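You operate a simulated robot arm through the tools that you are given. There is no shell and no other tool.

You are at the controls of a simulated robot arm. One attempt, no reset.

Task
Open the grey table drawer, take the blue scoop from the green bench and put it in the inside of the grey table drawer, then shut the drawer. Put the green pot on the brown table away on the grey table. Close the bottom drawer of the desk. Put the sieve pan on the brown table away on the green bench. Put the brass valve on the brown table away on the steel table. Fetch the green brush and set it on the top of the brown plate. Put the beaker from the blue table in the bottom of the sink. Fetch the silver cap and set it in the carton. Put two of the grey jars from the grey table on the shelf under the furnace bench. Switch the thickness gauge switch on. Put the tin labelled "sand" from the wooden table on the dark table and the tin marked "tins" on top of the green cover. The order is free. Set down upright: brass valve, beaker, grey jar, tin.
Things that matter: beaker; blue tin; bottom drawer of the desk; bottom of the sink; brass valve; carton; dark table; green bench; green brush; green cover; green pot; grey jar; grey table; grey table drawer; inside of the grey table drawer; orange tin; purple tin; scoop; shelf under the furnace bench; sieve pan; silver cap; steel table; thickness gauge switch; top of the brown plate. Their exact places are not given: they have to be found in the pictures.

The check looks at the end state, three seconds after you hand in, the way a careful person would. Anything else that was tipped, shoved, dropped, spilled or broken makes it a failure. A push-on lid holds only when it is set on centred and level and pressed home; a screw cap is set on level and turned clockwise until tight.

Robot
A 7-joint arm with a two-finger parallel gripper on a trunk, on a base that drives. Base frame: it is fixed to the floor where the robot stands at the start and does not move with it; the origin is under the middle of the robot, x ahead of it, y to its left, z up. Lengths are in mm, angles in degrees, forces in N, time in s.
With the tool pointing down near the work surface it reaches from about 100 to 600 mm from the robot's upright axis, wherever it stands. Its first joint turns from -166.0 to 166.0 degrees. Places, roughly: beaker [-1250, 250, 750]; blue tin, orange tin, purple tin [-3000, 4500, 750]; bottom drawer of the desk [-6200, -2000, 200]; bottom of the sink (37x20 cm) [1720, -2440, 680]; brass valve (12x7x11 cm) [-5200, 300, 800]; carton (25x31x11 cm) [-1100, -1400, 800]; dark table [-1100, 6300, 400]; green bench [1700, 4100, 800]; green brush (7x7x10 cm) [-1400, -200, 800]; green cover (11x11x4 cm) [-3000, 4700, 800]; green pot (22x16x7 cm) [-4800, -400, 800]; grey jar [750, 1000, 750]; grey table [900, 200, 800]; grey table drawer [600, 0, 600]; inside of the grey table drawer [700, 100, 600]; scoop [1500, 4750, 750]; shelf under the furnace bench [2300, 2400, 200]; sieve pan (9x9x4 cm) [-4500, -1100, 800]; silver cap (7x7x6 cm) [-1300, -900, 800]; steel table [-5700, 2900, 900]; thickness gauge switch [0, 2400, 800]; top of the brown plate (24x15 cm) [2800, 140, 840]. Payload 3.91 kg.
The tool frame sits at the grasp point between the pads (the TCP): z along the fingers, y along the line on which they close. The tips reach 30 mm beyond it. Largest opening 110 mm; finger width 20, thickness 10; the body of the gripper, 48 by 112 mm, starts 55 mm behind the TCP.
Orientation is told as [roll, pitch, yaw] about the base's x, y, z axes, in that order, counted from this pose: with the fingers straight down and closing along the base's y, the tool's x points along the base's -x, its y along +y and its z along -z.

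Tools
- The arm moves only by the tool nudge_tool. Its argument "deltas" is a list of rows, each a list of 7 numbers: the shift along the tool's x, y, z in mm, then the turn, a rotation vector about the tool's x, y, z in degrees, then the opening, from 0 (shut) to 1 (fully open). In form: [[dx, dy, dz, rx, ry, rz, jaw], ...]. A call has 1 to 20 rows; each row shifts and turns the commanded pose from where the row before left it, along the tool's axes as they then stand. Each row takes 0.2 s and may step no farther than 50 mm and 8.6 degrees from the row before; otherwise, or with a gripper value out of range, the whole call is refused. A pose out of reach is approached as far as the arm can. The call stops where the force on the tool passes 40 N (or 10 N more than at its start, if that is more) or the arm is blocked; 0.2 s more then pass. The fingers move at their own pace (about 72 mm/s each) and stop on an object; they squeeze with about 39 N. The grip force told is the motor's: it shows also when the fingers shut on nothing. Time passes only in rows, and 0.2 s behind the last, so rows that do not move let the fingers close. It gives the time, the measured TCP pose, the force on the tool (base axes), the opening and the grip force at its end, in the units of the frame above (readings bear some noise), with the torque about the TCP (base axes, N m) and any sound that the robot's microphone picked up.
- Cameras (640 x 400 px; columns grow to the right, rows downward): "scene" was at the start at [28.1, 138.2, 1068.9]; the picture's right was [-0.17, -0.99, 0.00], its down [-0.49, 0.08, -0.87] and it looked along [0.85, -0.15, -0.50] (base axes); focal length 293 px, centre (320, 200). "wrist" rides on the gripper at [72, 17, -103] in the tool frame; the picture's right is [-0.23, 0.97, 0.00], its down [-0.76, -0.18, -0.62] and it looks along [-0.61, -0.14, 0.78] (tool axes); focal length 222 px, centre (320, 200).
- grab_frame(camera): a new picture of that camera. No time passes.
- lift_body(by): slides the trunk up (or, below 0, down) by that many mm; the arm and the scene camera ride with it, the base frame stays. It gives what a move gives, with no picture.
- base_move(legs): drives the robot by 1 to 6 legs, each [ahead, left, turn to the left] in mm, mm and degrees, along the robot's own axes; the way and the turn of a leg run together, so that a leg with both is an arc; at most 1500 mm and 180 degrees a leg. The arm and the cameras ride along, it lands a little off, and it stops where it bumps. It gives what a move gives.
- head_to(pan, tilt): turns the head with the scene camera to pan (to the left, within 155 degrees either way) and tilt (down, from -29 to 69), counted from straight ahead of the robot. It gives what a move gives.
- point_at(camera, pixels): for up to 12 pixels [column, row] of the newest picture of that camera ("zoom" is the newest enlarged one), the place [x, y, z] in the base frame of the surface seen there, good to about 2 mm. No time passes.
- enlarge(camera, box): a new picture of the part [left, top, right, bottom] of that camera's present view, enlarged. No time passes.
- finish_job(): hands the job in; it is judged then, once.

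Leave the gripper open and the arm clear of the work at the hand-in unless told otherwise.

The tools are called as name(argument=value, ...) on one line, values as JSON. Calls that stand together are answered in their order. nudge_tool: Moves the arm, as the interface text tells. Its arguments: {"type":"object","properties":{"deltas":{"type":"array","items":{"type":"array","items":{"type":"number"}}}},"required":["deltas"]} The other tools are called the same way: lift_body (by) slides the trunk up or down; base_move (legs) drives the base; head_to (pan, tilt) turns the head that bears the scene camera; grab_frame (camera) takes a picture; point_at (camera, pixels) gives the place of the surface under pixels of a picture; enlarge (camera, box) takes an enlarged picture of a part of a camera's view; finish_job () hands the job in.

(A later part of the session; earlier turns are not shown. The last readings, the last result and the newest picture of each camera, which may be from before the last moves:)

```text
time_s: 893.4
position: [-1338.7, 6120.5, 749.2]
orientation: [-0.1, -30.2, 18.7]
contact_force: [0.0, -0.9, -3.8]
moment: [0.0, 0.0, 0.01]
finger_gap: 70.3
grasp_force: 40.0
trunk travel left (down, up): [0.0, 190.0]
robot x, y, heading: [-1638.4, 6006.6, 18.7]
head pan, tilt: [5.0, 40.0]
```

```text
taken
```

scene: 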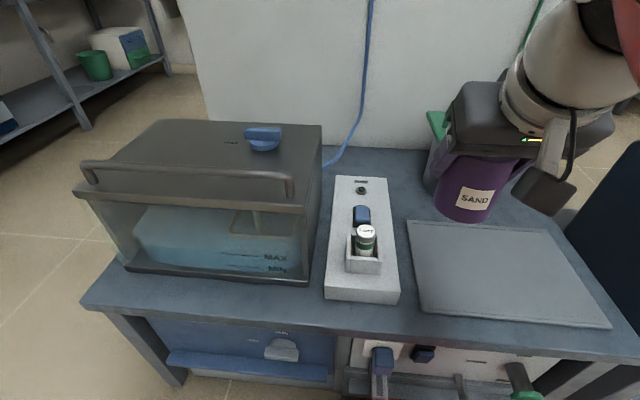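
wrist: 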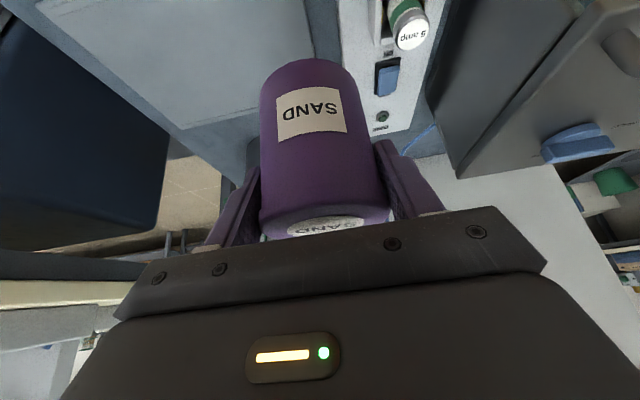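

I move forward-down over the patch to z≈600.

nudge_tool(deltas=[[-6, -0.6, 11, 0, 0, 0, 0], [-11, -1.1, 20, 0, 0, 0, 0], [-12, -1.2, 22, 0, 0, 0, 0], [-12, -1.2, 22, 0, 0, 0, 0], [-12, -1.2, 22, 0, 0, 0, 0], [-12, -1.2, 22, 0, 0, 0, 0], [-12, -1.2, 22, 0, 0, 0, 0], [-12, -1.2, 22, 0, 0, 0, 0], [-12, -1.2, 22, 0, 0, 0, 0], [-12, -1.2, 22, 0, 0, 0, 0], [-12, -1.2, 22, 0, 0, 0, 0], [-12, -1.2, 22, 0, 0, 0, 0]])

grab_frame(camera="wrist")

grab_frame(camera="scene")

```text
time_s: 896.0
position: [-1102.5, 6183.5, 600.7]
orientation: [0.0, -30.2, 18.7]
contact_force: [-0.1, -0.1, -4.0]
moment: [0.0, 0.04, 0.01]
finger_gap: 70.1
grasp_force: 38.7
trunk travel left (down, up): [0.0, 190.0]
robot x, y, heading: [-1637.2, 6008.0, 18.6]
head pan, tilt: [5.0, 40.0]
```

```text
taken
```

wrist: 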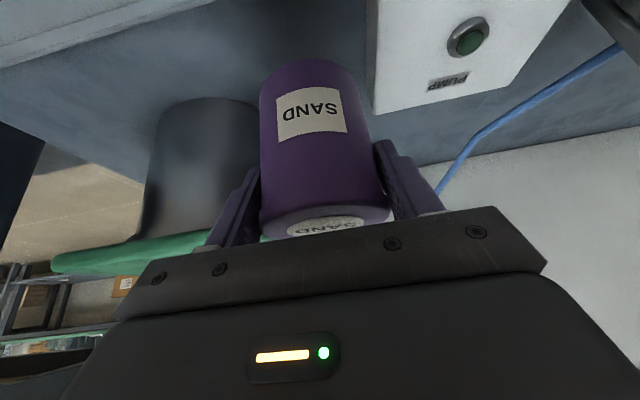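

```text
taken
```

scene: 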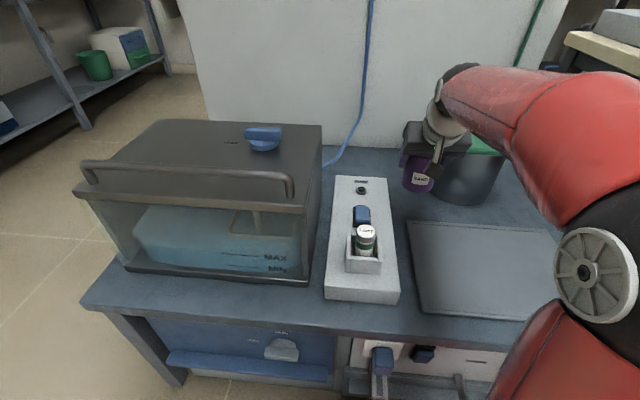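

The white strip looks close on the right. I measure its edge relative to the tin.

point_at(camera="wrist", pixels=[[376, 60], [376, 108], [400, 105], [372, 20], [440, 100], [200, 110], [230, 130], [400, 150], [330, 40]])

```text
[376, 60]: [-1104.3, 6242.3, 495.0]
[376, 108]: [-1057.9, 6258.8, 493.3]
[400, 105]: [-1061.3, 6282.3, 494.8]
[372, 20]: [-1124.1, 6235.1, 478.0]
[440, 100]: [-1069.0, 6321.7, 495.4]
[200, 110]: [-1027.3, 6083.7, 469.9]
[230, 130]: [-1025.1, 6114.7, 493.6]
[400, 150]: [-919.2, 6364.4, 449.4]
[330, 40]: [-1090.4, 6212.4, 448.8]
```

Strip edge is at l≈6277, the left finger's outer face at 6265. I shift 5 mm away from it and lower.

nudge_tool(deltas=[[6, -3, 10.4, 0, 0, 0, 0], [6, -2, 10.4, 0, 0, 0, 0], [6, 0, 10.4, 0, 0, 0, 0], [6, 0, 10.4, 0, 0, 0, 0], [6, 0, 10.4, 0, 0, 0, 0], [6, 0, 10.4, 0, 0, 0, 0], [2, 0, 3.5, 0, 0, 0, 0], [0, 0, 0, 0, 0, 0, 0]])

grab_frame(camera="wrist")

```text
time_s: 897.8
position: [-1099.6, 6179.6, 527.1]
orientation: [-0.1, -30.5, 18.8]
contact_force: [-4.3, -2.6, 17.2]
moment: [-0.31, 1.0, 0.07]
finger_gap: 70.5
grasp_force: 39.0
trunk travel left (down, up): [0.0, 190.0]
robot x, y, heading: [-1637.7, 6012.6, 19.1]
head pan, tilt: [5.0, 40.0]
```

```text
taken
```

wrist: 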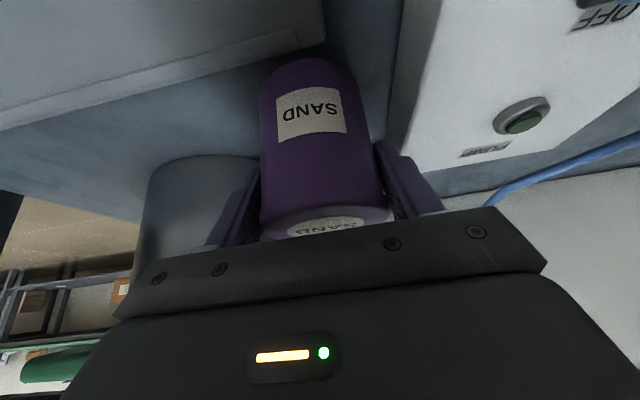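

The tin's front edge touches the mat (9 mm thick) – its back edge is a bit further than I thought. I raise 10 mm, turn the hand 10° (to stay clear of the bucket lid), move 16 mm further back, and lower again.

nudge_tool(deltas=[[-3, 0, -5.2, 0, 0, 0, 0], [-3, 0, -5.2, 0, 0, 0, 0], [0, 0, 0, 2.5, 0, 4.33, 0], [0, 0, 0, 2.5, 0, 4.33, 0], [-6.6, 2.8, 3.8, 0, 0, 0, 0], [-6.6, 2.8, 3.8, 0, 0, 0, 0]])

nudge_tool(deltas=[[3, 0, 5.2, 0, 0, 0, 0], [3, 0, 5.2, 0, 0, 0, 0], [1, 0, 1.7, 0, 0, 0, 0], [0, 0, 0, 0, 0, 0, 0]])

grab_frame(camera="wrist")

```text
time_s: 899.2
position: [-1088.3, 6188.1, 536.6]
orientation: [-0.1, -30.2, 8.7]
contact_force: [-0.3, 0.3, -4.2]
moment: [-0.01, -0.02, 0.0]
finger_gap: 69.9
grasp_force: 38.7
trunk travel left (down, up): [0.0, 190.0]
robot x, y, heading: [-1640.7, 6006.1, 19.1]
head pan, tilt: [5.0, 40.0]
```

```text
time_s: 900.2
position: [-1086.7, 6187.1, 522.4]
orientation: [-0.1, -30.1, 8.7]
contact_force: [0.1, 0.2, -3.7]
moment: [0.0, 0.03, 0.0]
finger_gap: 70.2
grasp_force: 38.9
trunk travel left (down, up): [0.0, 190.0]
robot x, y, heading: [-1641.0, 6010.2, 18.8]
head pan, tilt: [5.0, 40.0]
```

```text
taken
```

wrist: 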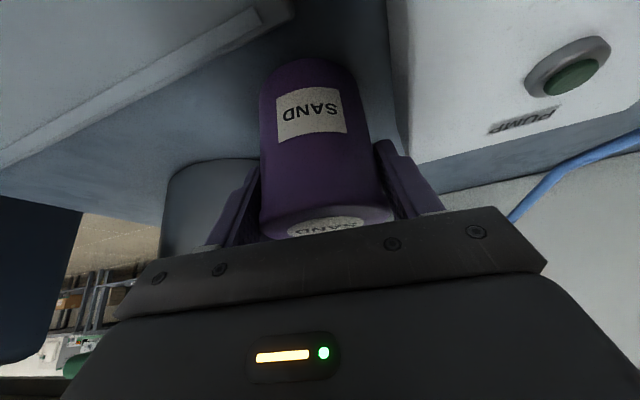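

No mat contact now. A last 2–3 mm to the table.

nudge_tool(deltas=[[0.6, 0, 1, 0, 0, 0, 0], [0.6, 0, 1, 0, 0, 0, 0], [0, 0, 0, 0, 0, 0, 0]])

nudge_tool(deltas=[[0.5, 0, 0.9, 0, 0, 0, 0], [0, 0, 0, 0, 0, 0, 0]])

```text
time_s: 901.0
position: [-1085.8, 6187.0, 520.2]
orientation: [-0.2, -30.1, 8.7]
contact_force: [-0.9, 0.1, -3.9]
moment: [0.01, 0.0, -0.01]
finger_gap: 70.3
grasp_force: 39.2
trunk travel left (down, up): [0.0, 190.0]
robot x, y, heading: [-1641.7, 6006.9, 18.8]
head pan, tilt: [5.0, 40.0]
```

```text
time_s: 901.6
position: [-1086.3, 6187.5, 519.6]
orientation: [-0.1, -30.2, 8.7]
contact_force: [0.4, 0.7, -4.8]
moment: [0.01, 0.03, 0.02]
finger_gap: 70.2
grasp_force: 39.3
trunk travel left (down, up): [0.0, 190.0]
robot x, y, heading: [-1641.5, 6007.4, 18.8]
head pan, tilt: [5.0, 40.0]
```

nudge_tool(deltas=[[0.6, 0, 1, 0, 0, 0, 0], [0, 0, 0, 0, 0, 0, 0]])

nudge_tool(deltas=[[0.5, 0, 0.9, 0, 0, 0, 0], [0, 0, 0, 0, 0, 0, 0]])

```text
time_s: 902.2
position: [-1086.8, 6188.6, 518.7]
orientation: [0.0, -30.3, 8.7]
contact_force: [-0.7, -0.1, -1.6]
moment: [0.03, -0.02, -0.01]
finger_gap: 70.1
grasp_force: 38.9
trunk travel left (down, up): [0.0, 190.0]
robot x, y, heading: [-1640.5, 6006.8, 18.8]
head pan, tilt: [5.0, 40.0]
```

```text
time_s: 902.8
position: [-1086.2, 6187.5, 518.5]
orientation: [0.0, -30.3, 8.7]
contact_force: [-1.5, -2.1, 6.6]
moment: [-0.02, -0.22, -0.02]
finger_gap: 70.3
grasp_force: 38.8
trunk travel left (down, up): [0.0, 190.0]
robot x, y, heading: [-1637.5, 6007.5, 18.7]
head pan, tilt: [5.0, 40.0]
```

Contact. I open just enough and withdraw along the finger axis.

nudge_tool(deltas=[[0, 0, 0, 0, 0, 0, 0.74], [0, 0, 0, 0, 0, 0, 0.74], [0, 0, 0, 0, 0, 0, 0.74], [0, 0, -12, 0, 0, 0, 0.74], [0, 0, -20, 0, 0, 0, 0.74], [0, 0, -30, 0, 0, 0, 0.74], [0, 0, -30, 0, 0, 0, 0.74], [0, 0, -30, 0, 0, 0, 0.74]])

grab_frame(camera="wrist")

grab_frame(camera="scene")

```text
time_s: 904.6
position: [-1147.5, 6178.6, 623.1]
orientation: [0.0, -30.1, 8.7]
contact_force: [-0.7, 0.0, -0.4]
moment: [0.0, -0.01, -0.03]
finger_gap: 81.4
grasp_force: 0.0
trunk travel left (down, up): [0.0, 190.0]
robot x, y, heading: [-1639.6, 6008.1, 18.6]
head pan, tilt: [5.0, 40.0]
```

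```text
taken
```

wrist: 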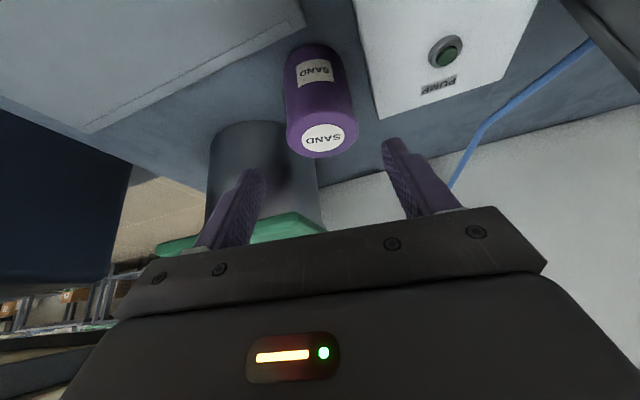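

```text
taken
```

scene: 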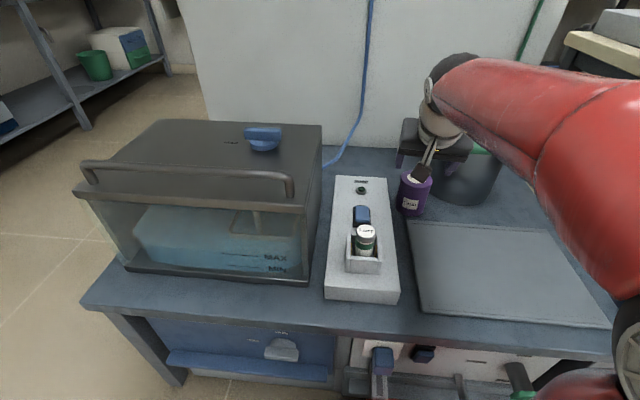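

SAND stands upright on the dark table. I withdraw fully, raise trunk and arm, and straighten the tool.

nudge_tool(deltas=[[0, 0, -35, 0, 0, 0, 0.5], [0, 0, -35, 0, 0, 0, 0.5], [0, 0, -35, 0, 0, 0, 0.5], [20, 0, -30, 0, 0, 0, 0.5], [30, 0, -20, 0, 0, 0, 0.5]])

base_move(legs=[[-410, 0, 0]])

lift_body(by=190)

head_to(pan=5, tilt=30)

grab_frame(camera="scene")

enlarge(camera="scene", box=[330, 130, 460, 240])

```text
time_s: 905.8
position: [-1267.4, 6159.1, 731.2]
orientation: [-0.1, -30.2, 8.8]
contact_force: [-0.2, 0.1, -0.2]
moment: [-0.01, -0.04, 0.02]
finger_gap: 55.1
grasp_force: 0.0
trunk travel left (down, up): [0.0, 190.0]
robot x, y, heading: [-1640.9, 6006.0, 18.6]
head pan, tilt: [5.0, 40.0]
```

```text
time_s: 908.3
position: [-1655.5, 6027.2, 730.2]
orientation: [0.0, -30.2, 8.7]
contact_force: [0.1, -0.6, -0.3]
moment: [0.01, -0.01, -0.01]
finger_gap: 55.2
grasp_force: 0.0
trunk travel left (down, up): [0.0, 190.0]
robot x, y, heading: [-2022.8, 5881.5, 18.7]
head pan, tilt: [5.0, 40.0]
```

```text
time_s: 910.4
position: [-1653.5, 6028.6, 921.4]
orientation: [0.1, -30.2, 8.7]
contact_force: [0.4, 0.0, 0.0]
moment: [-0.02, 0.02, 0.02]
finger_gap: 55.1
grasp_force: 0.1
trunk travel left (down, up): [-190.0, 0.0]
robot x, y, heading: [-2024.3, 5877.6, 18.5]
head pan, tilt: [5.0, 40.0]
```

```text
time_s: 911.1
position: [-1655.0, 6027.8, 922.0]
orientation: [0.0, -30.2, 8.7]
contact_force: [-0.1, 0.1, -0.3]
moment: [0.0, 0.04, 0.01]
finger_gap: 55.1
grasp_force: 0.0
trunk travel left (down, up): [-190.0, 0.0]
robot x, y, heading: [-2027.5, 5877.3, 18.8]
head pan, tilt: [5.0, 30.0]
```

```text
taken
```

scene: 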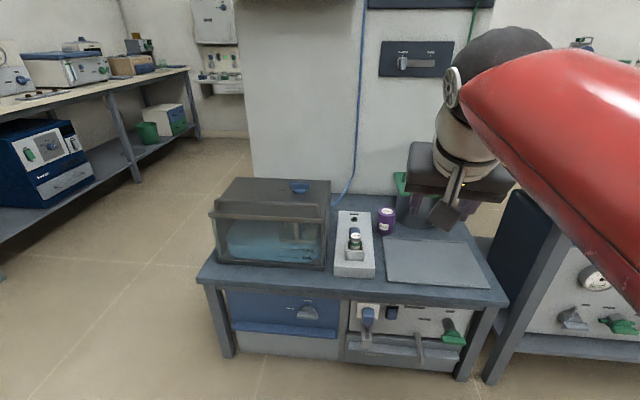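

```text
3.64 times, centred on (395, 185) of scene
```

zoom: 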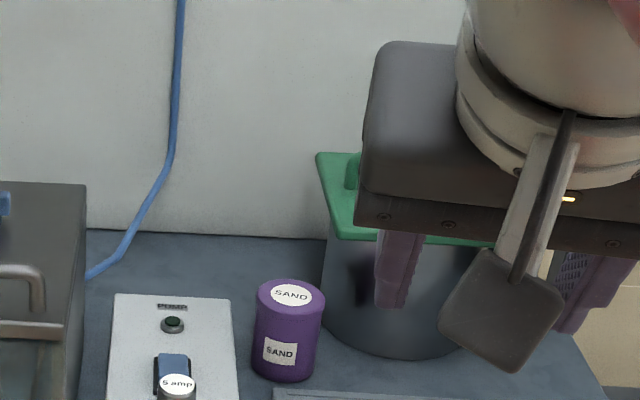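

SAND is upright between strip and bucket, behind the mat. Now the last item: the sieve pan. I straighten the tool and drive the long way to the west side of the brown table.

nudge_tool(deltas=[[10, 0, -10, 0, 7.5, 0, 0.5], [10, 0, -10, 0, 7.5, 0, 0.5], [10, 0, 0, 0, 7.5, 0, 0.5], [10, 0, 0, 0, 7.5, 0, 0.5]])

base_move(legs=[[0, -1065, 0], [0, -1065, 0], [-1150, 0, 0], [-1150, 0, 0]])

base_move(legs=[[0, -1230, 0], [0, -1230, 0], [0, -1230, 0], [0, -1230, 0]])

```text
time_s: 912.1
position: [-1700.7, 6020.2, 927.5]
orientation: [0.1, 0.0, 8.6]
contact_force: [-0.7, -0.3, 0.4]
moment: [0.01, -0.05, -0.02]
finger_gap: 54.8
grasp_force: 0.1
trunk travel left (down, up): [-190.0, 0.0]
robot x, y, heading: [-2024.7, 5873.2, 18.7]
head pan, tilt: [5.0, 30.0]
```

```text
time_s: 933.6
position: [-3184.0, 3249.7, 926.6]
orientation: [0.0, -0.2, 8.8]
contact_force: [-1.3, 0.5, -0.5]
moment: [0.01, 0.0, 0.02]
finger_gap: 55.2
grasp_force: 0.1
trunk travel left (down, up): [-190.0, 0.0]
robot x, y, heading: [-3510.1, 3102.7, 18.7]
head pan, tilt: [5.0, 30.0]
```

```text
time_s: 957.4
position: [-1564.8, -1436.8, 926.7]
orientation: [0.0, -0.1, 8.2]
contact_force: [0.5, 0.3, -0.2]
moment: [0.05, -0.01, 0.05]
finger_gap: 55.1
grasp_force: 0.0
trunk travel left (down, up): [-190.0, 0.0]
robot x, y, heading: [-1890.5, -1575.9, 17.9]
head pan, tilt: [5.0, 30.0]
```

I continue west along the south end of the brown table, then north along its west side.

base_move(legs=[[-1100, 0, 0], [-1100, 0, 0], [-1090, 0, 0], [0, 1180, 0]])

head_to(pan=0, tilt=35)

grab_frame(camera="scene")

```text
time_s: 979.0
position: [-5040.3, -1343.9, 925.2]
orientation: [-0.1, -0.1, 7.2]
contact_force: [0.0, -0.1, 0.0]
moment: [0.01, 0.02, 0.01]
finger_gap: 55.2
grasp_force: 0.1
trunk travel left (down, up): [-190.0, 0.0]
robot x, y, heading: [-5367.4, -1479.2, 17.2]
head pan, tilt: [5.0, 30.0]
```

```text
time_s: 979.7
position: [-5038.9, -1343.6, 925.1]
orientation: [0.0, -0.2, 7.3]
contact_force: [-0.7, -0.3, 0.2]
moment: [-0.02, -0.05, 0.04]
finger_gap: 55.0
grasp_force: 0.0
trunk travel left (down, up): [-190.0, 0.0]
robot x, y, heading: [-5367.8, -1479.1, 17.2]
head pan, tilt: [0.0, 35.0]
```

```text
taken
```

scene: 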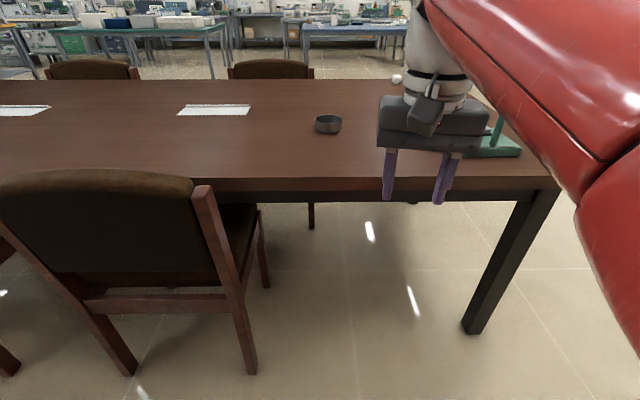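

I see the sieve pan at (328,124) and the lamp right behind the hand at (495,140). I measure them and the chair.

point_at(camera="scene", pixels=[[328, 118], [328, 130], [314, 122], [341, 122], [328, 124], [495, 150], [498, 130], [515, 150], [205, 190], [250, 370], [300, 175], [330, 115]])

enlarge(camera="scene", box=[290, 95, 370, 150])

head_to(pan=-25, tilt=10)

grab_frame(camera="scene")

```text
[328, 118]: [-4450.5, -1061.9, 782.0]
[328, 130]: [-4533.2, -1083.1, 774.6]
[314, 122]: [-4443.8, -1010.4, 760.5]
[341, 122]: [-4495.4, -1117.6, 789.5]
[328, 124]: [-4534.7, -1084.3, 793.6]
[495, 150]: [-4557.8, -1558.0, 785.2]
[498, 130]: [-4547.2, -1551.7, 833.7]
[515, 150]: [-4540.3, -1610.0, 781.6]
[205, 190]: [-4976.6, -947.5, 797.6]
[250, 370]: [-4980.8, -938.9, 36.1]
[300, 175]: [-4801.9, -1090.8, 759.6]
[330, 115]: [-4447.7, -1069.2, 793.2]
```

```text
7.27 times, centred on (330, 122) of scene
```

zoom: 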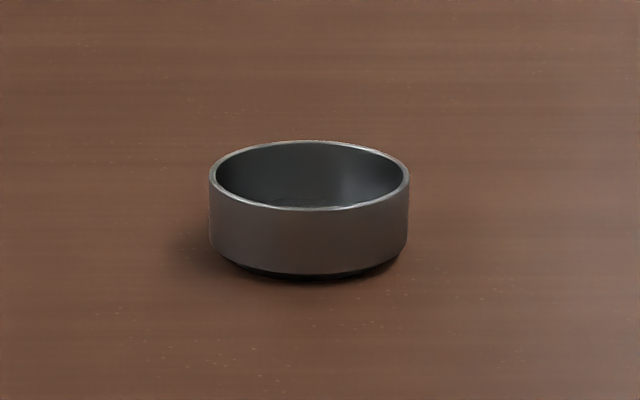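

```text
time_s: 980.6
position: [-5040.4, -1343.9, 926.2]
orientation: [0.0, -0.2, 7.3]
contact_force: [0.0, 0.2, -0.7]
moment: [-0.04, 0.03, 0.03]
finger_gap: 55.0
grasp_force: 0.1
trunk travel left (down, up): [-190.0, 0.0]
robot x, y, heading: [-5366.1, -1477.8, 17.2]
head pan, tilt: [-25.0, 10.0]
```

```text
taken
```

scene: 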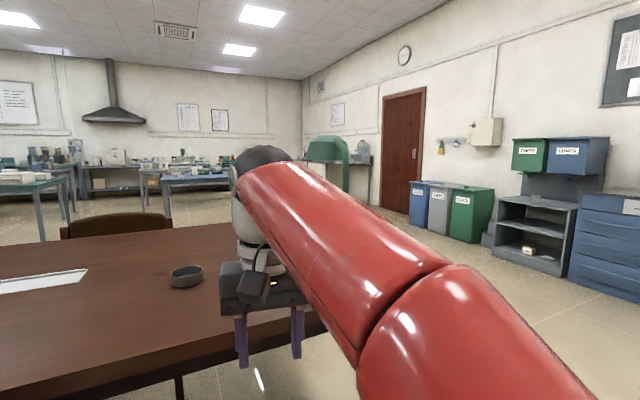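

Sieve pan: centre ≈ (-4490,-1076), ⌀~89, z 760–797. The lamp is well to the right. I drive up to the table edge, between lamp and chair.

base_move(legs=[[394, 85, 0.8]])

head_to(pan=0, tilt=40)

grab_frame(camera="scene")

grab_frame(camera="wrist")

```text
time_s: 983.1
position: [-4688.9, -1137.4, 927.6]
orientation: [0.0, -0.2, 8.0]
contact_force: [-0.3, 0.3, 0.6]
moment: [0.0, -0.02, -0.01]
finger_gap: 54.6
grasp_force: 0.0
trunk travel left (down, up): [-190.0, 0.0]
robot x, y, heading: [-5015.5, -1278.2, 18.1]
head pan, tilt: [-25.0, 10.0]
```

```text
time_s: 984.1
position: [-4690.0, -1137.2, 926.7]
orientation: [-0.1, -0.3, 8.1]
contact_force: [0.0, -1.1, 0.1]
moment: [-0.03, 0.01, -0.02]
finger_gap: 55.1
grasp_force: 0.1
trunk travel left (down, up): [-190.0, 0.0]
robot x, y, heading: [-5015.9, -1273.1, 18.3]
head pan, tilt: [0.0, 40.0]
```

```text
taken
```

scene: 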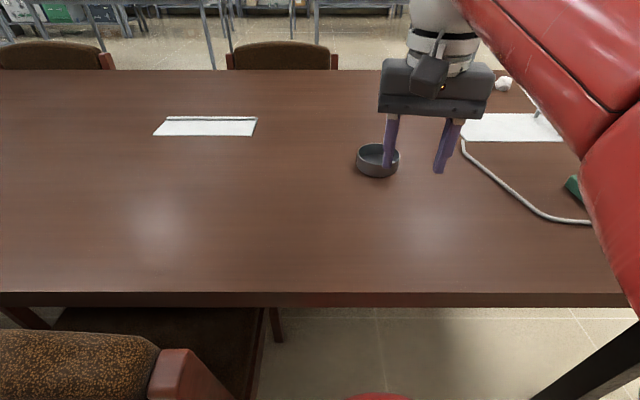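

```text
taken
```

wrist: 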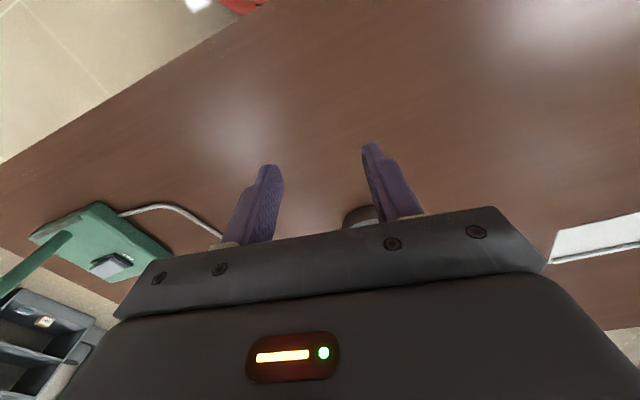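

I measure the sieve pan's rim from here.

enlarge(camera="scene", box=[340, 130, 420, 190])

point_at(camera="zoom", pixels=[[140, 190], [150, 150], [250, 115], [280, 255], [200, 250], [430, 220], [450, 190], [280, 330], [150, 240], [300, 270]])

```text
6.67 times, centred on (380, 160) of scene
```

zoom: 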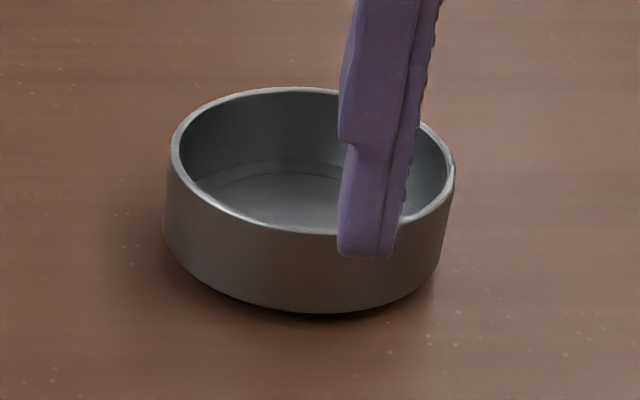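

```text
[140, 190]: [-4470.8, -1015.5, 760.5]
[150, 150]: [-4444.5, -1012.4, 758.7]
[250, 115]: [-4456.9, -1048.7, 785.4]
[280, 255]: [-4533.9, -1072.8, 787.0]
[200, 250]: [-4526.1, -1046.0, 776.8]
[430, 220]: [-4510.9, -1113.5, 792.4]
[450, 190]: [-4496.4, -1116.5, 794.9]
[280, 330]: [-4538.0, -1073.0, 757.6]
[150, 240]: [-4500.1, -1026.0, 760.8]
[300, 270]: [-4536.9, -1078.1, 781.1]
```

Pan centre (-4492,-1073), ⌀88, straight ahead. I turn the hand 10°, tilt 30° forward and extend over it with the fingers fully open.

nudge_tool(deltas=[[0, 0, 0, 0, 0, -5, 1], [0, 0, 0, 0, 0, -5, 1], [0, 0, 0, 0, -7.5, 0, 1], [0, 0, 0, 0, -7.5, 0, 1], [0, 0, 0, 0, -7.5, 0, 1], [0, 0, 0, 0, -7.5, 0, 1], [-27.8, 0, 21.2, 0, 0, 0, 1], [-27.8, 0, 21.2, 0, 0, 0, 1], [-27.8, 0, 21.2, 0, 0, 0, 1], [-27.8, 0, 21.2, 0, 0, 0, 1], [-27.8, 0, 21.2, 0, 0, 0, 1], [-27.8, 0, 21.2, 0, 0, 0, 1]])

grab_frame(camera="wrist")

point_at(camera="wrist", pixels=[[270, 80], [360, 80], [313, 50], [313, 120], [290, 50], [345, 55]])

```text
time_s: 986.7
position: [-4491.0, -1071.7, 901.0]
orientation: [-0.2, -30.2, 18.1]
contact_force: [-0.6, 0.1, 0.7]
moment: [0.01, -0.02, 0.01]
finger_gap: 110.2
grasp_force: 0.1
trunk travel left (down, up): [-190.0, 0.0]
robot x, y, heading: [-5016.1, -1277.1, 18.0]
head pan, tilt: [0.0, 40.0]
```

```text
taken
```

wrist: 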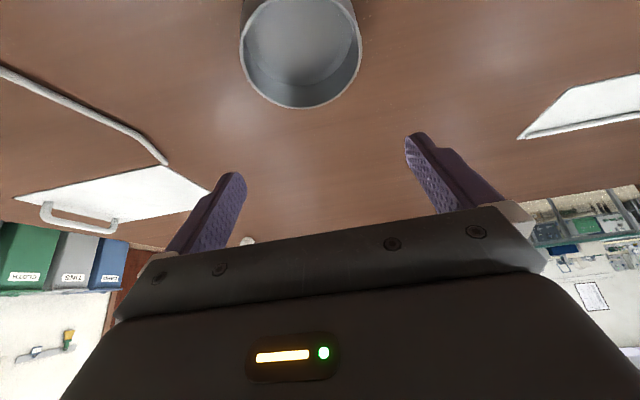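

```text
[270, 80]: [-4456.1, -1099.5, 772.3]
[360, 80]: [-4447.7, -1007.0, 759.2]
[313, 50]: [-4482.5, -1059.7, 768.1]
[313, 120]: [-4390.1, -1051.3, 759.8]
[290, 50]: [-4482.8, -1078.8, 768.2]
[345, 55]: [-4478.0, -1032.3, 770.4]
```

I measure the rim directly in the wrist view.

point_at(camera="wrist", pixels=[[241, 45], [243, 55], [360, 40], [359, 55], [305, 106], [285, 104], [325, 103], [250, 80]])

```text
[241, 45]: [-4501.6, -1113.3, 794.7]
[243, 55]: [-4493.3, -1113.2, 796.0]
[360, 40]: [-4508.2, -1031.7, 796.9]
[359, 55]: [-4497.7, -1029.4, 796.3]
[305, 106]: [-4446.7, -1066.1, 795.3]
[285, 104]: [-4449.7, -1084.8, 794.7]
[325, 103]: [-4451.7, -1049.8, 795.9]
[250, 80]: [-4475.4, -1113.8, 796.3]
```

Centred within 1–2 mm. I descend to z≈796 (tips just above the table) and close on the pan's outside.

nudge_tool(deltas=[[13.2, 0, 22.8, 0, 0, 0, 1], [13.2, 0, 22.8, 0, 0, 0, 1], [13.2, 0, 22.8, 0, 0, 0, 1], [12.5, 0, 21.6, 0, 0, 0, 1]])

grab_frame(camera="wrist")

```text
time_s: 987.7
position: [-4490.1, -1072.0, 796.2]
orientation: [-0.2, -30.1, 18.1]
contact_force: [-0.6, -0.7, 0.0]
moment: [-0.01, -0.03, -0.01]
finger_gap: 109.7
grasp_force: 0.0
trunk travel left (down, up): [-190.0, 0.0]
robot x, y, heading: [-5015.7, -1276.1, 18.4]
head pan, tilt: [0.0, 40.0]
```

```text
taken
```

wrist: 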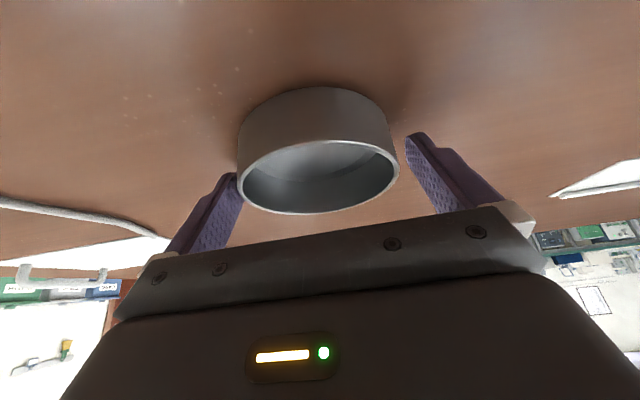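

The pan sits between the fingers. I close and lift gently.

nudge_tool(deltas=[[0, 0, 0, 0, 0, 0, 0], [0, 0, 0, 0, 0, 0, 0], [0, 0, 0, 0, 0, 0, 0], [0, 0, 0, 0, 0, 0, 0], [0, 0, 0, 0, 0, 0, 0]])

nudge_tool(deltas=[[-1.5, 0, -2.6, 0, 0, 0, 0], [-2.5, 0, -4.3, 0, 0, 0, 0], [-5, 0, -8.6, 0, 0, 0, 0], [-7.5, 0, -13, 0, 0, 0, 0]])

grab_frame(camera="wrist")

```text
time_s: 988.9
position: [-4489.6, -1072.2, 795.6]
orientation: [-0.1, -30.2, 18.1]
contact_force: [0.4, -0.8, 0.7]
moment: [-0.02, -0.02, -0.01]
finger_gap: 89.1
grasp_force: 38.8
trunk travel left (down, up): [-190.0, 0.0]
robot x, y, heading: [-5014.7, -1274.6, 18.2]
head pan, tilt: [0.0, 40.0]
```

```text
time_s: 989.9
position: [-4491.1, -1072.3, 829.8]
orientation: [0.0, -30.2, 18.0]
contact_force: [-0.4, 0.3, -0.3]
moment: [-0.02, -0.02, 0.01]
finger_gap: 89.3
grasp_force: 38.9
trunk travel left (down, up): [-190.0, 0.0]
robot x, y, heading: [-5016.6, -1273.9, 18.2]
head pan, tilt: [0.0, 40.0]
```

```text
taken
```

wrist: 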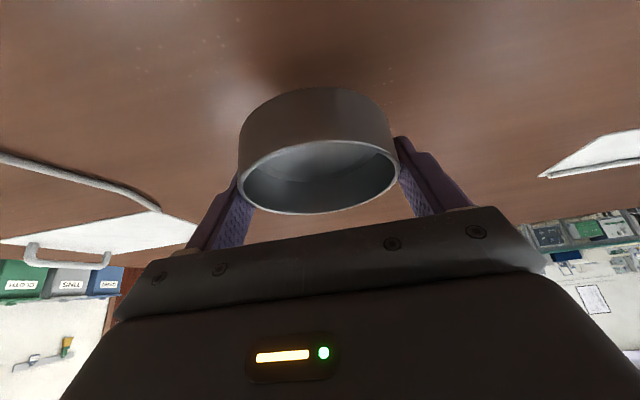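

Sieve pan held (89 mm). I lift, retract and start the long drive to the green bench.

nudge_tool(deltas=[[-8, 0, -14, 0, 0, 0, 0], [-10, 0, -18, 0, 0, 0, 0], [-10, 0, -18, 0, 0, 0, 0], [10, 0, -25, 0, 0, 0, 0], [20, 0, -20, 0, 0, 0, 0], [26, 0, -15, 0, 0, 0, 0], [26, 0, -15, 0, 0, 0, 0], [26, 0, -15, 0, 0, 0, 0], [26, 0, -15, 0, 0, 0, 0], [20, 0, -10, 0, 0, 0, 0]])

base_move(legs=[[-390, 0, 0], [0, -1230, 0], [1070, 0, 0], [1070, 0, 0], [1070, 0, 0]])

grab_frame(camera="wrist")

```text
time_s: 992.1
position: [-4672.6, -1132.0, 906.6]
orientation: [-0.2, -30.0, 18.2]
contact_force: [0.6, -0.1, -1.0]
moment: [0.03, 0.03, -0.02]
finger_gap: 89.1
grasp_force: 38.5
trunk travel left (down, up): [-190.0, 0.0]
robot x, y, heading: [-5015.4, -1273.3, 18.2]
head pan, tilt: [0.0, 40.0]
```

```text
time_s: 1015.7
position: [-1604.5, -1425.6, 907.6]
orientation: [-0.1, -30.1, 18.2]
contact_force: [0.4, -0.2, -1.4]
moment: [0.01, 0.02, -0.05]
finger_gap: 89.2
grasp_force: 38.9
trunk travel left (down, up): [-190.0, 0.0]
robot x, y, heading: [-1947.5, -1569.6, 18.2]
head pan, tilt: [0.0, 40.0]
```

```text
taken
```

wrist: 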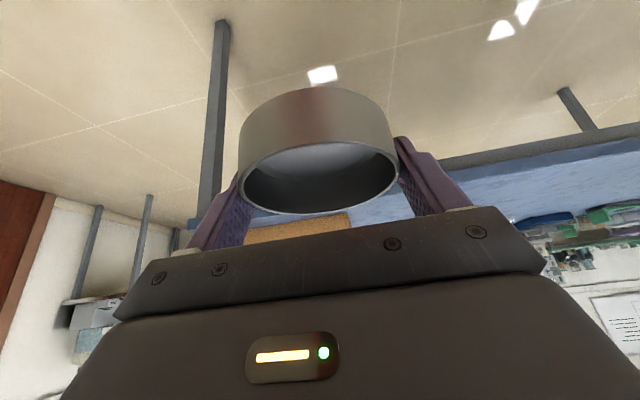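

base_move(legs=[[0, 1000, 0], [0, 1005, 0], [1020, 0, 0], [1020, 0, 0], [0, 311, 0]])

base_move(legs=[[1100, 0, 0], [1100, 0, 0], [0, 1290, 0], [0, 1290, 0]])

head_to(pan=5, tilt=30)

grab_frame(camera="scene")

grab_frame(camera="wrist")

```text
time_s: 1037.1
position: [-398.6, 1406.5, 906.9]
orientation: [-0.1, -30.1, 18.0]
contact_force: [0.1, -0.2, -1.1]
moment: [0.01, 0.01, 0.01]
finger_gap: 89.2
grasp_force: 38.4
trunk travel left (down, up): [-190.0, 0.0]
robot x, y, heading: [-743.6, 1265.2, 18.1]
head pan, tilt: [0.0, 40.0]
```

```text
time_s: 1060.2
position: [846.1, 4550.8, 907.6]
orientation: [-0.1, -30.2, 19.4]
contact_force: [0.0, -0.1, -0.7]
moment: [-0.02, -0.03, -0.01]
finger_gap: 89.0
grasp_force: 38.7
trunk travel left (down, up): [-190.0, 0.0]
robot x, y, heading: [504.3, 4399.9, 19.4]
head pan, tilt: [0.0, 40.0]
```

```text
time_s: 1060.9
position: [844.2, 4549.8, 907.9]
orientation: [-0.1, -30.2, 19.4]
contact_force: [-0.6, -1.2, -1.0]
moment: [0.01, 0.0, 0.03]
finger_gap: 89.2
grasp_force: 38.5
trunk travel left (down, up): [-190.0, 0.0]
robot x, y, heading: [504.6, 4396.0, 19.4]
head pan, tilt: [5.0, 30.0]
```

```text
taken
```

scene: 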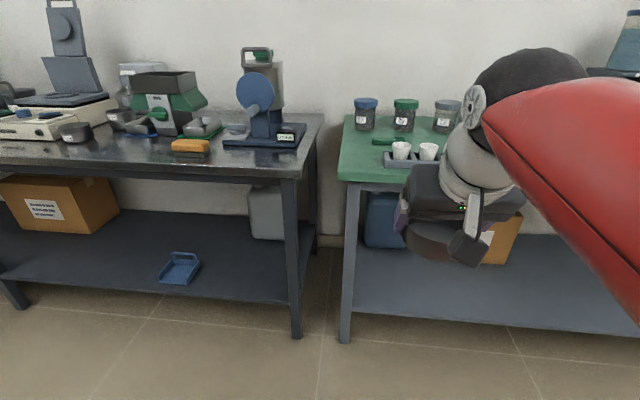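

```text
taken
```

wrist: 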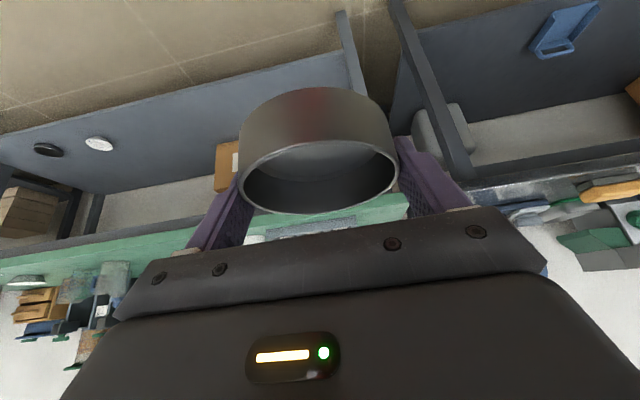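

I turn 1.3° and go closer to the green bench to choose a free spot.

base_move(legs=[[330, -60, -1.3]])

head_to(pan=5, tilt=40)

grab_frame(camera="scene")

```text
time_s: 1063.1
position: [1182.0, 4591.3, 907.5]
orientation: [-0.1, -30.2, 18.1]
contact_force: [-0.8, 0.3, -1.7]
moment: [0.03, 0.03, -0.02]
finger_gap: 89.3
grasp_force: 39.1
trunk travel left (down, up): [-190.0, 0.0]
robot x, y, heading: [840.6, 4449.0, 17.9]
head pan, tilt: [5.0, 30.0]
```

```text
time_s: 1063.9
position: [1180.7, 4591.2, 908.2]
orientation: [0.0, -30.3, 18.0]
contact_force: [0.0, 0.1, -0.8]
moment: [0.01, 0.01, -0.04]
finger_gap: 89.0
grasp_force: 39.3
trunk travel left (down, up): [-190.0, 0.0]
robot x, y, heading: [840.0, 4448.4, 18.0]
head pan, tilt: [5.0, 40.0]
```

```text
taken
```

scene: 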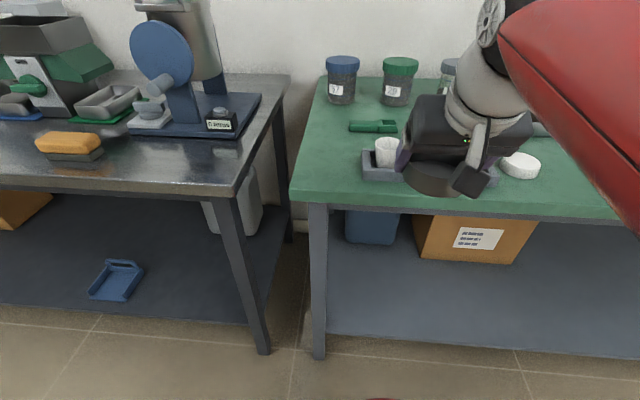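

I measure the free corner left of the tray on the green bench.

point_at(camera="scene", pixels=[[295, 196], [322, 90], [362, 180], [362, 155], [350, 127], [330, 160], [340, 190], [325, 140], [310, 175], [345, 145]])

```text
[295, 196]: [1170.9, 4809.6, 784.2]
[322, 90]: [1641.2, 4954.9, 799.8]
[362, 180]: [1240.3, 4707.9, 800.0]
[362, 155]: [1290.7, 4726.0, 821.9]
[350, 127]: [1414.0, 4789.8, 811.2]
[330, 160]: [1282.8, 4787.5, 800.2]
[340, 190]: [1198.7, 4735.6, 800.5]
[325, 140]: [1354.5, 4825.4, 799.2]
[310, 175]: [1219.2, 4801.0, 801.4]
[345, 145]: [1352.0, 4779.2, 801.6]
```

A free spot: left of the tray, around (1353,4801). I drive ahead 148 mm and 150 mm left so the pan comes near it.

base_move(legs=[[0, 150, 0], [148, 0, 0]])

grab_frame(camera="scene")

grab_frame(camera="wrist")

```text
time_s: 1066.2
position: [1276.5, 4780.3, 907.7]
orientation: [0.0, -30.2, 17.9]
contact_force: [-0.9, -0.5, -0.8]
moment: [0.02, -0.01, 0.03]
finger_gap: 89.0
grasp_force: 39.1
trunk travel left (down, up): [-190.0, 0.0]
robot x, y, heading: [933.5, 4633.2, 18.0]
head pan, tilt: [5.0, 40.0]
```

```text
taken
```

scene: 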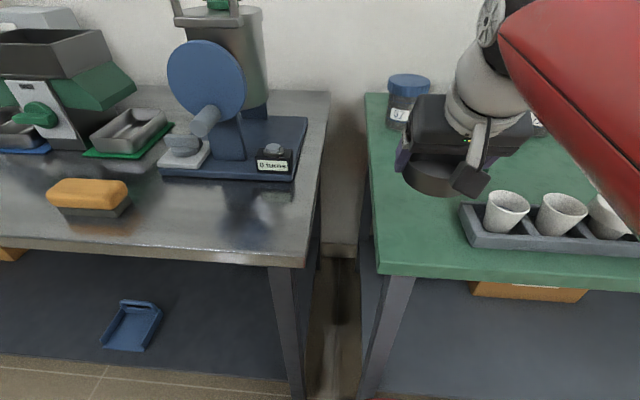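

```text
taken
```

wrist: 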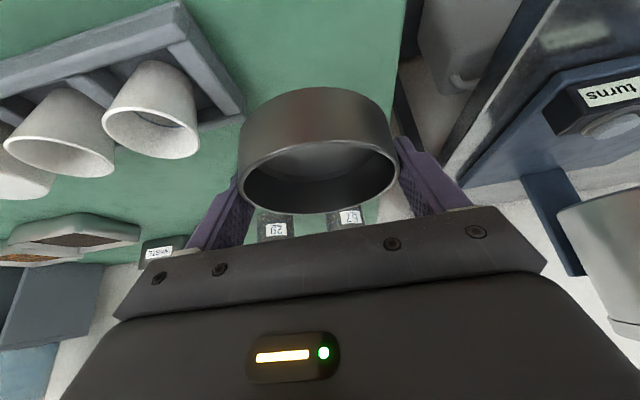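

I move 76 mm forward and lower to ~15 mm above the bench, then check.

nudge_tool(deltas=[[-22, -1, 12.7, 0, 0, 0, 0], [-22, -1, 12.7, 0, 0, 0, 0], [-22, -1, 12.7, 0, 0, 0, 0], [7, 0, 12, 0, 0, 0, 0], [7, 0, 12, 0, 0, 0, 0], [7, 0, 12, 0, 0, 0, 0], [6, 0, 10.5, 0, 0, 0, 0]])

grab_frame(camera="wrist")

grab_frame(camera="scene")

```text
time_s: 1067.8
position: [1350.5, 4800.6, 855.2]
orientation: [-0.1, -30.3, 17.9]
contact_force: [-0.3, 0.1, -0.9]
moment: [0.01, -0.02, -0.04]
finger_gap: 89.1
grasp_force: 38.5
trunk travel left (down, up): [-190.0, 0.0]
robot x, y, heading: [934.4, 4639.0, 17.8]
head pan, tilt: [5.0, 40.0]
```

```text
taken
```

wrist: 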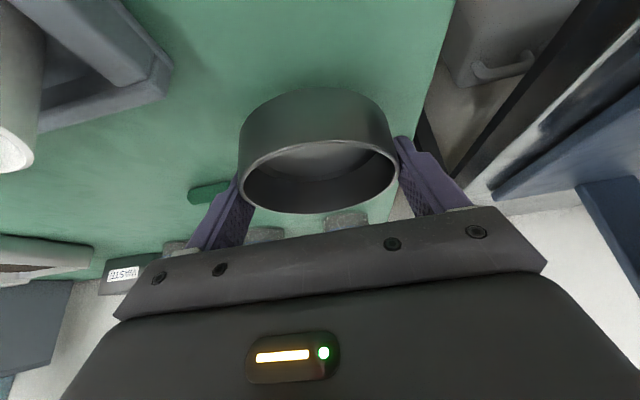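

```text
taken
```

scene: 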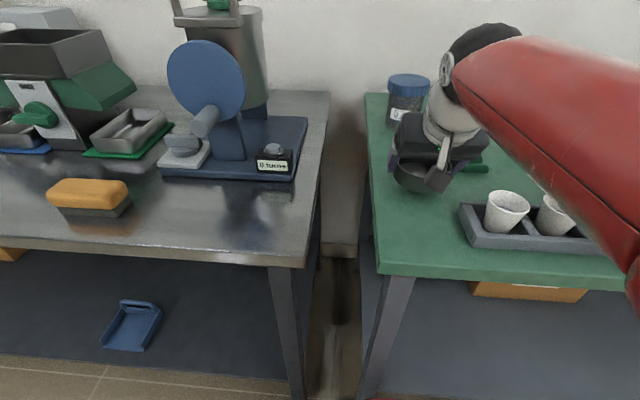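

The green scoop's end is close to the right finger in the wrist view. I measure the gap.

point_at(camera="wrist", pixels=[[190, 195], [215, 185], [228, 182], [205, 200], [265, 235], [340, 220], [380, 200], [445, 60], [150, 90]])

```text
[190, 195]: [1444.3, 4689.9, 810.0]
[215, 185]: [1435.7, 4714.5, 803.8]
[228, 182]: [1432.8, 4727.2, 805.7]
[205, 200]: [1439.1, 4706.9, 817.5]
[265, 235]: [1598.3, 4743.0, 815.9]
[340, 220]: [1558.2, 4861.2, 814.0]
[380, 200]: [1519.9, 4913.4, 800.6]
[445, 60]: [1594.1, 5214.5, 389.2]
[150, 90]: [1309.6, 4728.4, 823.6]
```

~12–20 mm clear of the scoop. I lower the pan onto the bench.

nudge_tool(deltas=[[4, 0, 7, 0, 0, 0, 0], [4, 0, 7, 0, 0, 0, 0], [1, 0, 1.7, 0, 0, 0, 0], [0, 0, 0, 0, 0, 0, 0]])

nudge_tool(deltas=[[0.6, 0, 1, 0, 0, 0, 0], [0.6, 0, 1, 0, 0, 0, 0], [0, 0, 0, 0, 0, 0, 0]])

```text
time_s: 1068.8
position: [1349.9, 4800.7, 835.8]
orientation: [-0.1, -30.2, 18.0]
contact_force: [0.2, -0.2, -1.5]
moment: [0.01, 0.03, -0.03]
finger_gap: 89.3
grasp_force: 38.9
trunk travel left (down, up): [-190.0, 0.0]
robot x, y, heading: [932.8, 4636.9, 18.1]
head pan, tilt: [5.0, 40.0]
```

```text
time_s: 1069.6
position: [1349.1, 4799.7, 836.3]
orientation: [-0.1, -30.4, 17.8]
contact_force: [1.0, 1.3, 11.8]
moment: [0.06, 0.37, -0.04]
finger_gap: 89.1
grasp_force: 38.9
trunk travel left (down, up): [-190.0, 0.0]
robot x, y, heading: [927.5, 4637.5, 18.0]
head pan, tilt: [5.0, 40.0]
```

Contact. I open and withdraw along the finger axis.

nudge_tool(deltas=[[-0.6, 0, -1, 0, 0, 0, 0], [0, 0, 0, 0, 0, 0, 0.97], [0, 0, 0, 0, 0, 0, 0.97], [0, 0, 0, 0, 0, 0, 0.97], [0, 0, -12, 0, 0, 0, 0.97], [0, 0, -25, 0, 0, 0, 0.97], [0, 0, -30, 0, 0, 0, 0.97], [10, 0, -30, 0, 0, 0, 0.97]])

grab_frame(camera="wrist")

grab_frame(camera="scene")

```text
time_s: 1071.4
position: [1294.2, 4782.2, 914.7]
orientation: [-0.1, -30.2, 17.9]
contact_force: [-0.2, 0.2, -0.5]
moment: [0.01, 0.05, 0.01]
finger_gap: 106.9
grasp_force: 0.0
trunk travel left (down, up): [-190.0, 0.0]
robot x, y, heading: [930.8, 4637.1, 18.0]
head pan, tilt: [5.0, 40.0]
```

```text
taken
```

wrist: 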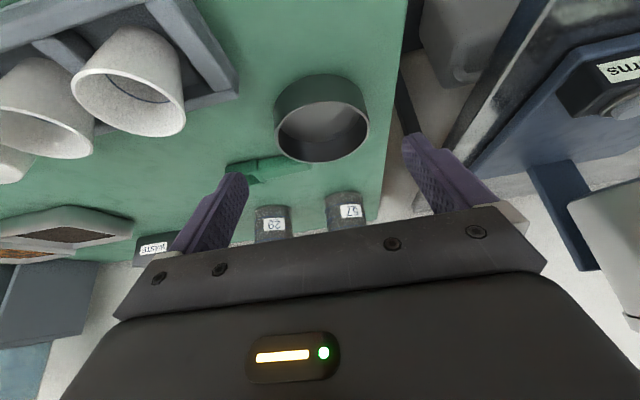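

```text
taken
```

scene: 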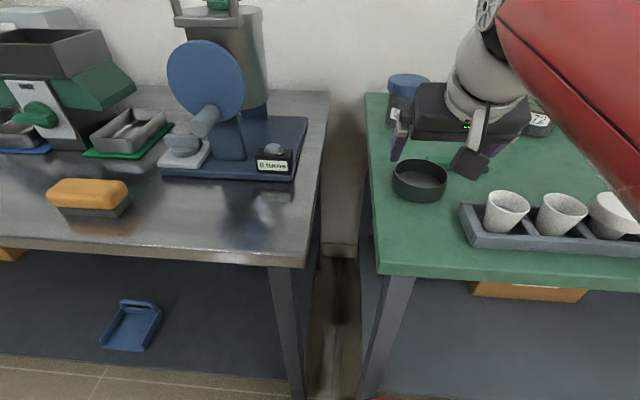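

The sieve pan stands on the green bench. All items are handled; before handing in I verify the pot's lid on the grey table and the dryer I bumped. I withdraw, straighten the tool, and drive down the east aisle to look.

nudge_tool(deltas=[[20, 0, -15, 0, 7.5, 0, 0.8], [20, 0, -10, 0, 7.5, 0, 0.8], [20, 0, 0, 0, 7.5, 0, 0.8], [10, 0, 0, 0, 7.5, 0, 0.8]])

base_move(legs=[[-480, 0, 0], [0, -1250, 0], [0, -1250, 0], [0, -1250, 0]])

head_to(pan=150, tilt=20)

grab_frame(camera="scene")

```text
time_s: 1072.4
position: [1222.9, 4760.5, 912.4]
orientation: [-0.1, -0.1, 17.9]
contact_force: [-0.3, 0.7, -0.2]
moment: [-0.01, -0.03, -0.02]
finger_gap: 88.0
grasp_force: 0.1
trunk travel left (down, up): [-190.0, 0.0]
robot x, y, heading: [934.8, 4634.4, 18.1]
head pan, tilt: [5.0, 40.0]
```

```text
time_s: 1093.0
position: [1908.0, 1027.9, 912.4]
orientation: [-0.1, -0.3, 17.2]
contact_force: [-0.1, 0.5, -0.2]
moment: [-0.02, 0.0, 0.01]
finger_gap: 87.9
grasp_force: 0.1
trunk travel left (down, up): [-190.0, 0.0]
robot x, y, heading: [1614.7, 911.3, 17.1]
head pan, tilt: [5.0, 40.0]
```

```text
time_s: 1095.3
position: [1907.3, 1027.8, 912.9]
orientation: [-0.1, -0.2, 17.1]
contact_force: [-0.2, -0.2, 0.0]
moment: [-0.01, -0.04, -0.01]
finger_gap: 88.2
grasp_force: 0.1
trunk travel left (down, up): [-190.0, 0.0]
robot x, y, heading: [1617.1, 911.4, 17.3]
head pan, tilt: [150.0, 20.0]
```

```text
taken
```

scene: 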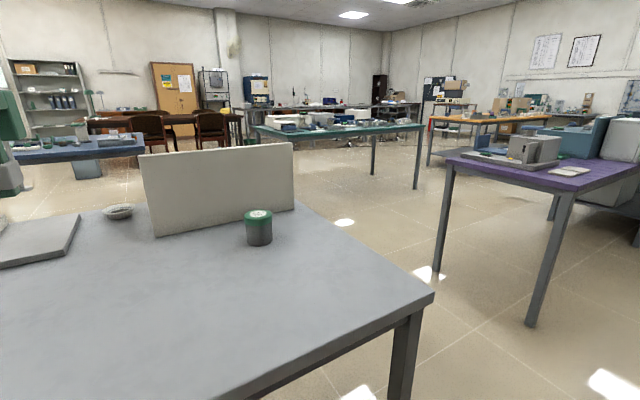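

I see the dryer's back and jar #92. I measure them against earlier values (#92 was at ≈(709,1062)).

point_at(camera="scene", pixels=[[258, 214], [150, 165], [285, 155], [160, 225], [290, 200], [220, 200], [118, 207]])

head_to(pan=-150, tilt=20)

grab_frame(camera="scene")

```text
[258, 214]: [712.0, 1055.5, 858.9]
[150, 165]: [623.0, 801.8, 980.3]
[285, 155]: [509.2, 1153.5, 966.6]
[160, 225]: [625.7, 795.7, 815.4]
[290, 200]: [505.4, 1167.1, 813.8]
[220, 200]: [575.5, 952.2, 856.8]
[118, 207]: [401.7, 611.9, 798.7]
```

```text
time_s: 1099.4
position: [1908.3, 1029.3, 912.1]
orientation: [-0.2, -0.2, 17.2]
contact_force: [-0.1, 0.2, 0.2]
moment: [-0.01, 0.02, 0.01]
finger_gap: 88.2
grasp_force: 0.0
trunk travel left (down, up): [-190.0, 0.0]
robot x, y, heading: [1615.5, 905.4, 17.4]
head pan, tilt: [-150.0, 20.0]
```

```text
taken
```

scene: 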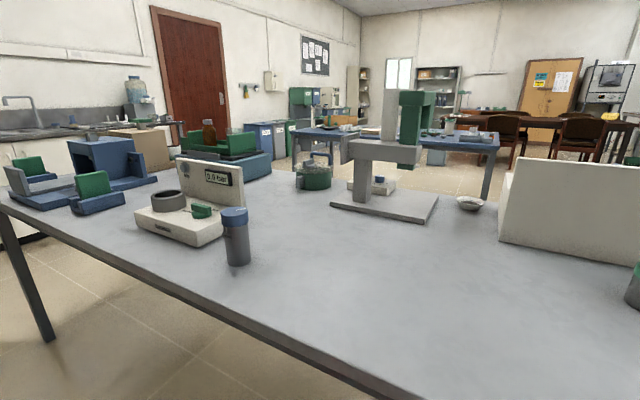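

The dryer stands parallel and in place (f≈842), jar #92 too. Now I zoom on the pot and its lid.

enlarge(camera="scene", box=[270, 135, 370, 205])

point_at(camera="zoom", pixels=[[300, 105], [250, 150], [330, 150], [270, 150], [280, 250], [200, 200], [360, 200], [300, 130], [300, 310]])

```text
5.71 times, centred on (320, 170) of scene
```

zoom: 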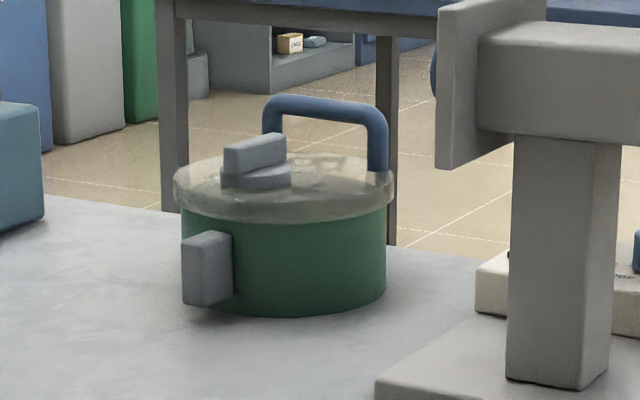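

```text
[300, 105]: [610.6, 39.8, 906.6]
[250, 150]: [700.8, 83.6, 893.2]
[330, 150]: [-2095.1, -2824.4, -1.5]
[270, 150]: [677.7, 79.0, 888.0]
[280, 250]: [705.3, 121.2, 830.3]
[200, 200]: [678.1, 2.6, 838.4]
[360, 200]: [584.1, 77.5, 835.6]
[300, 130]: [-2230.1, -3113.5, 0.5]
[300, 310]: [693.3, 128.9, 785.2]
```

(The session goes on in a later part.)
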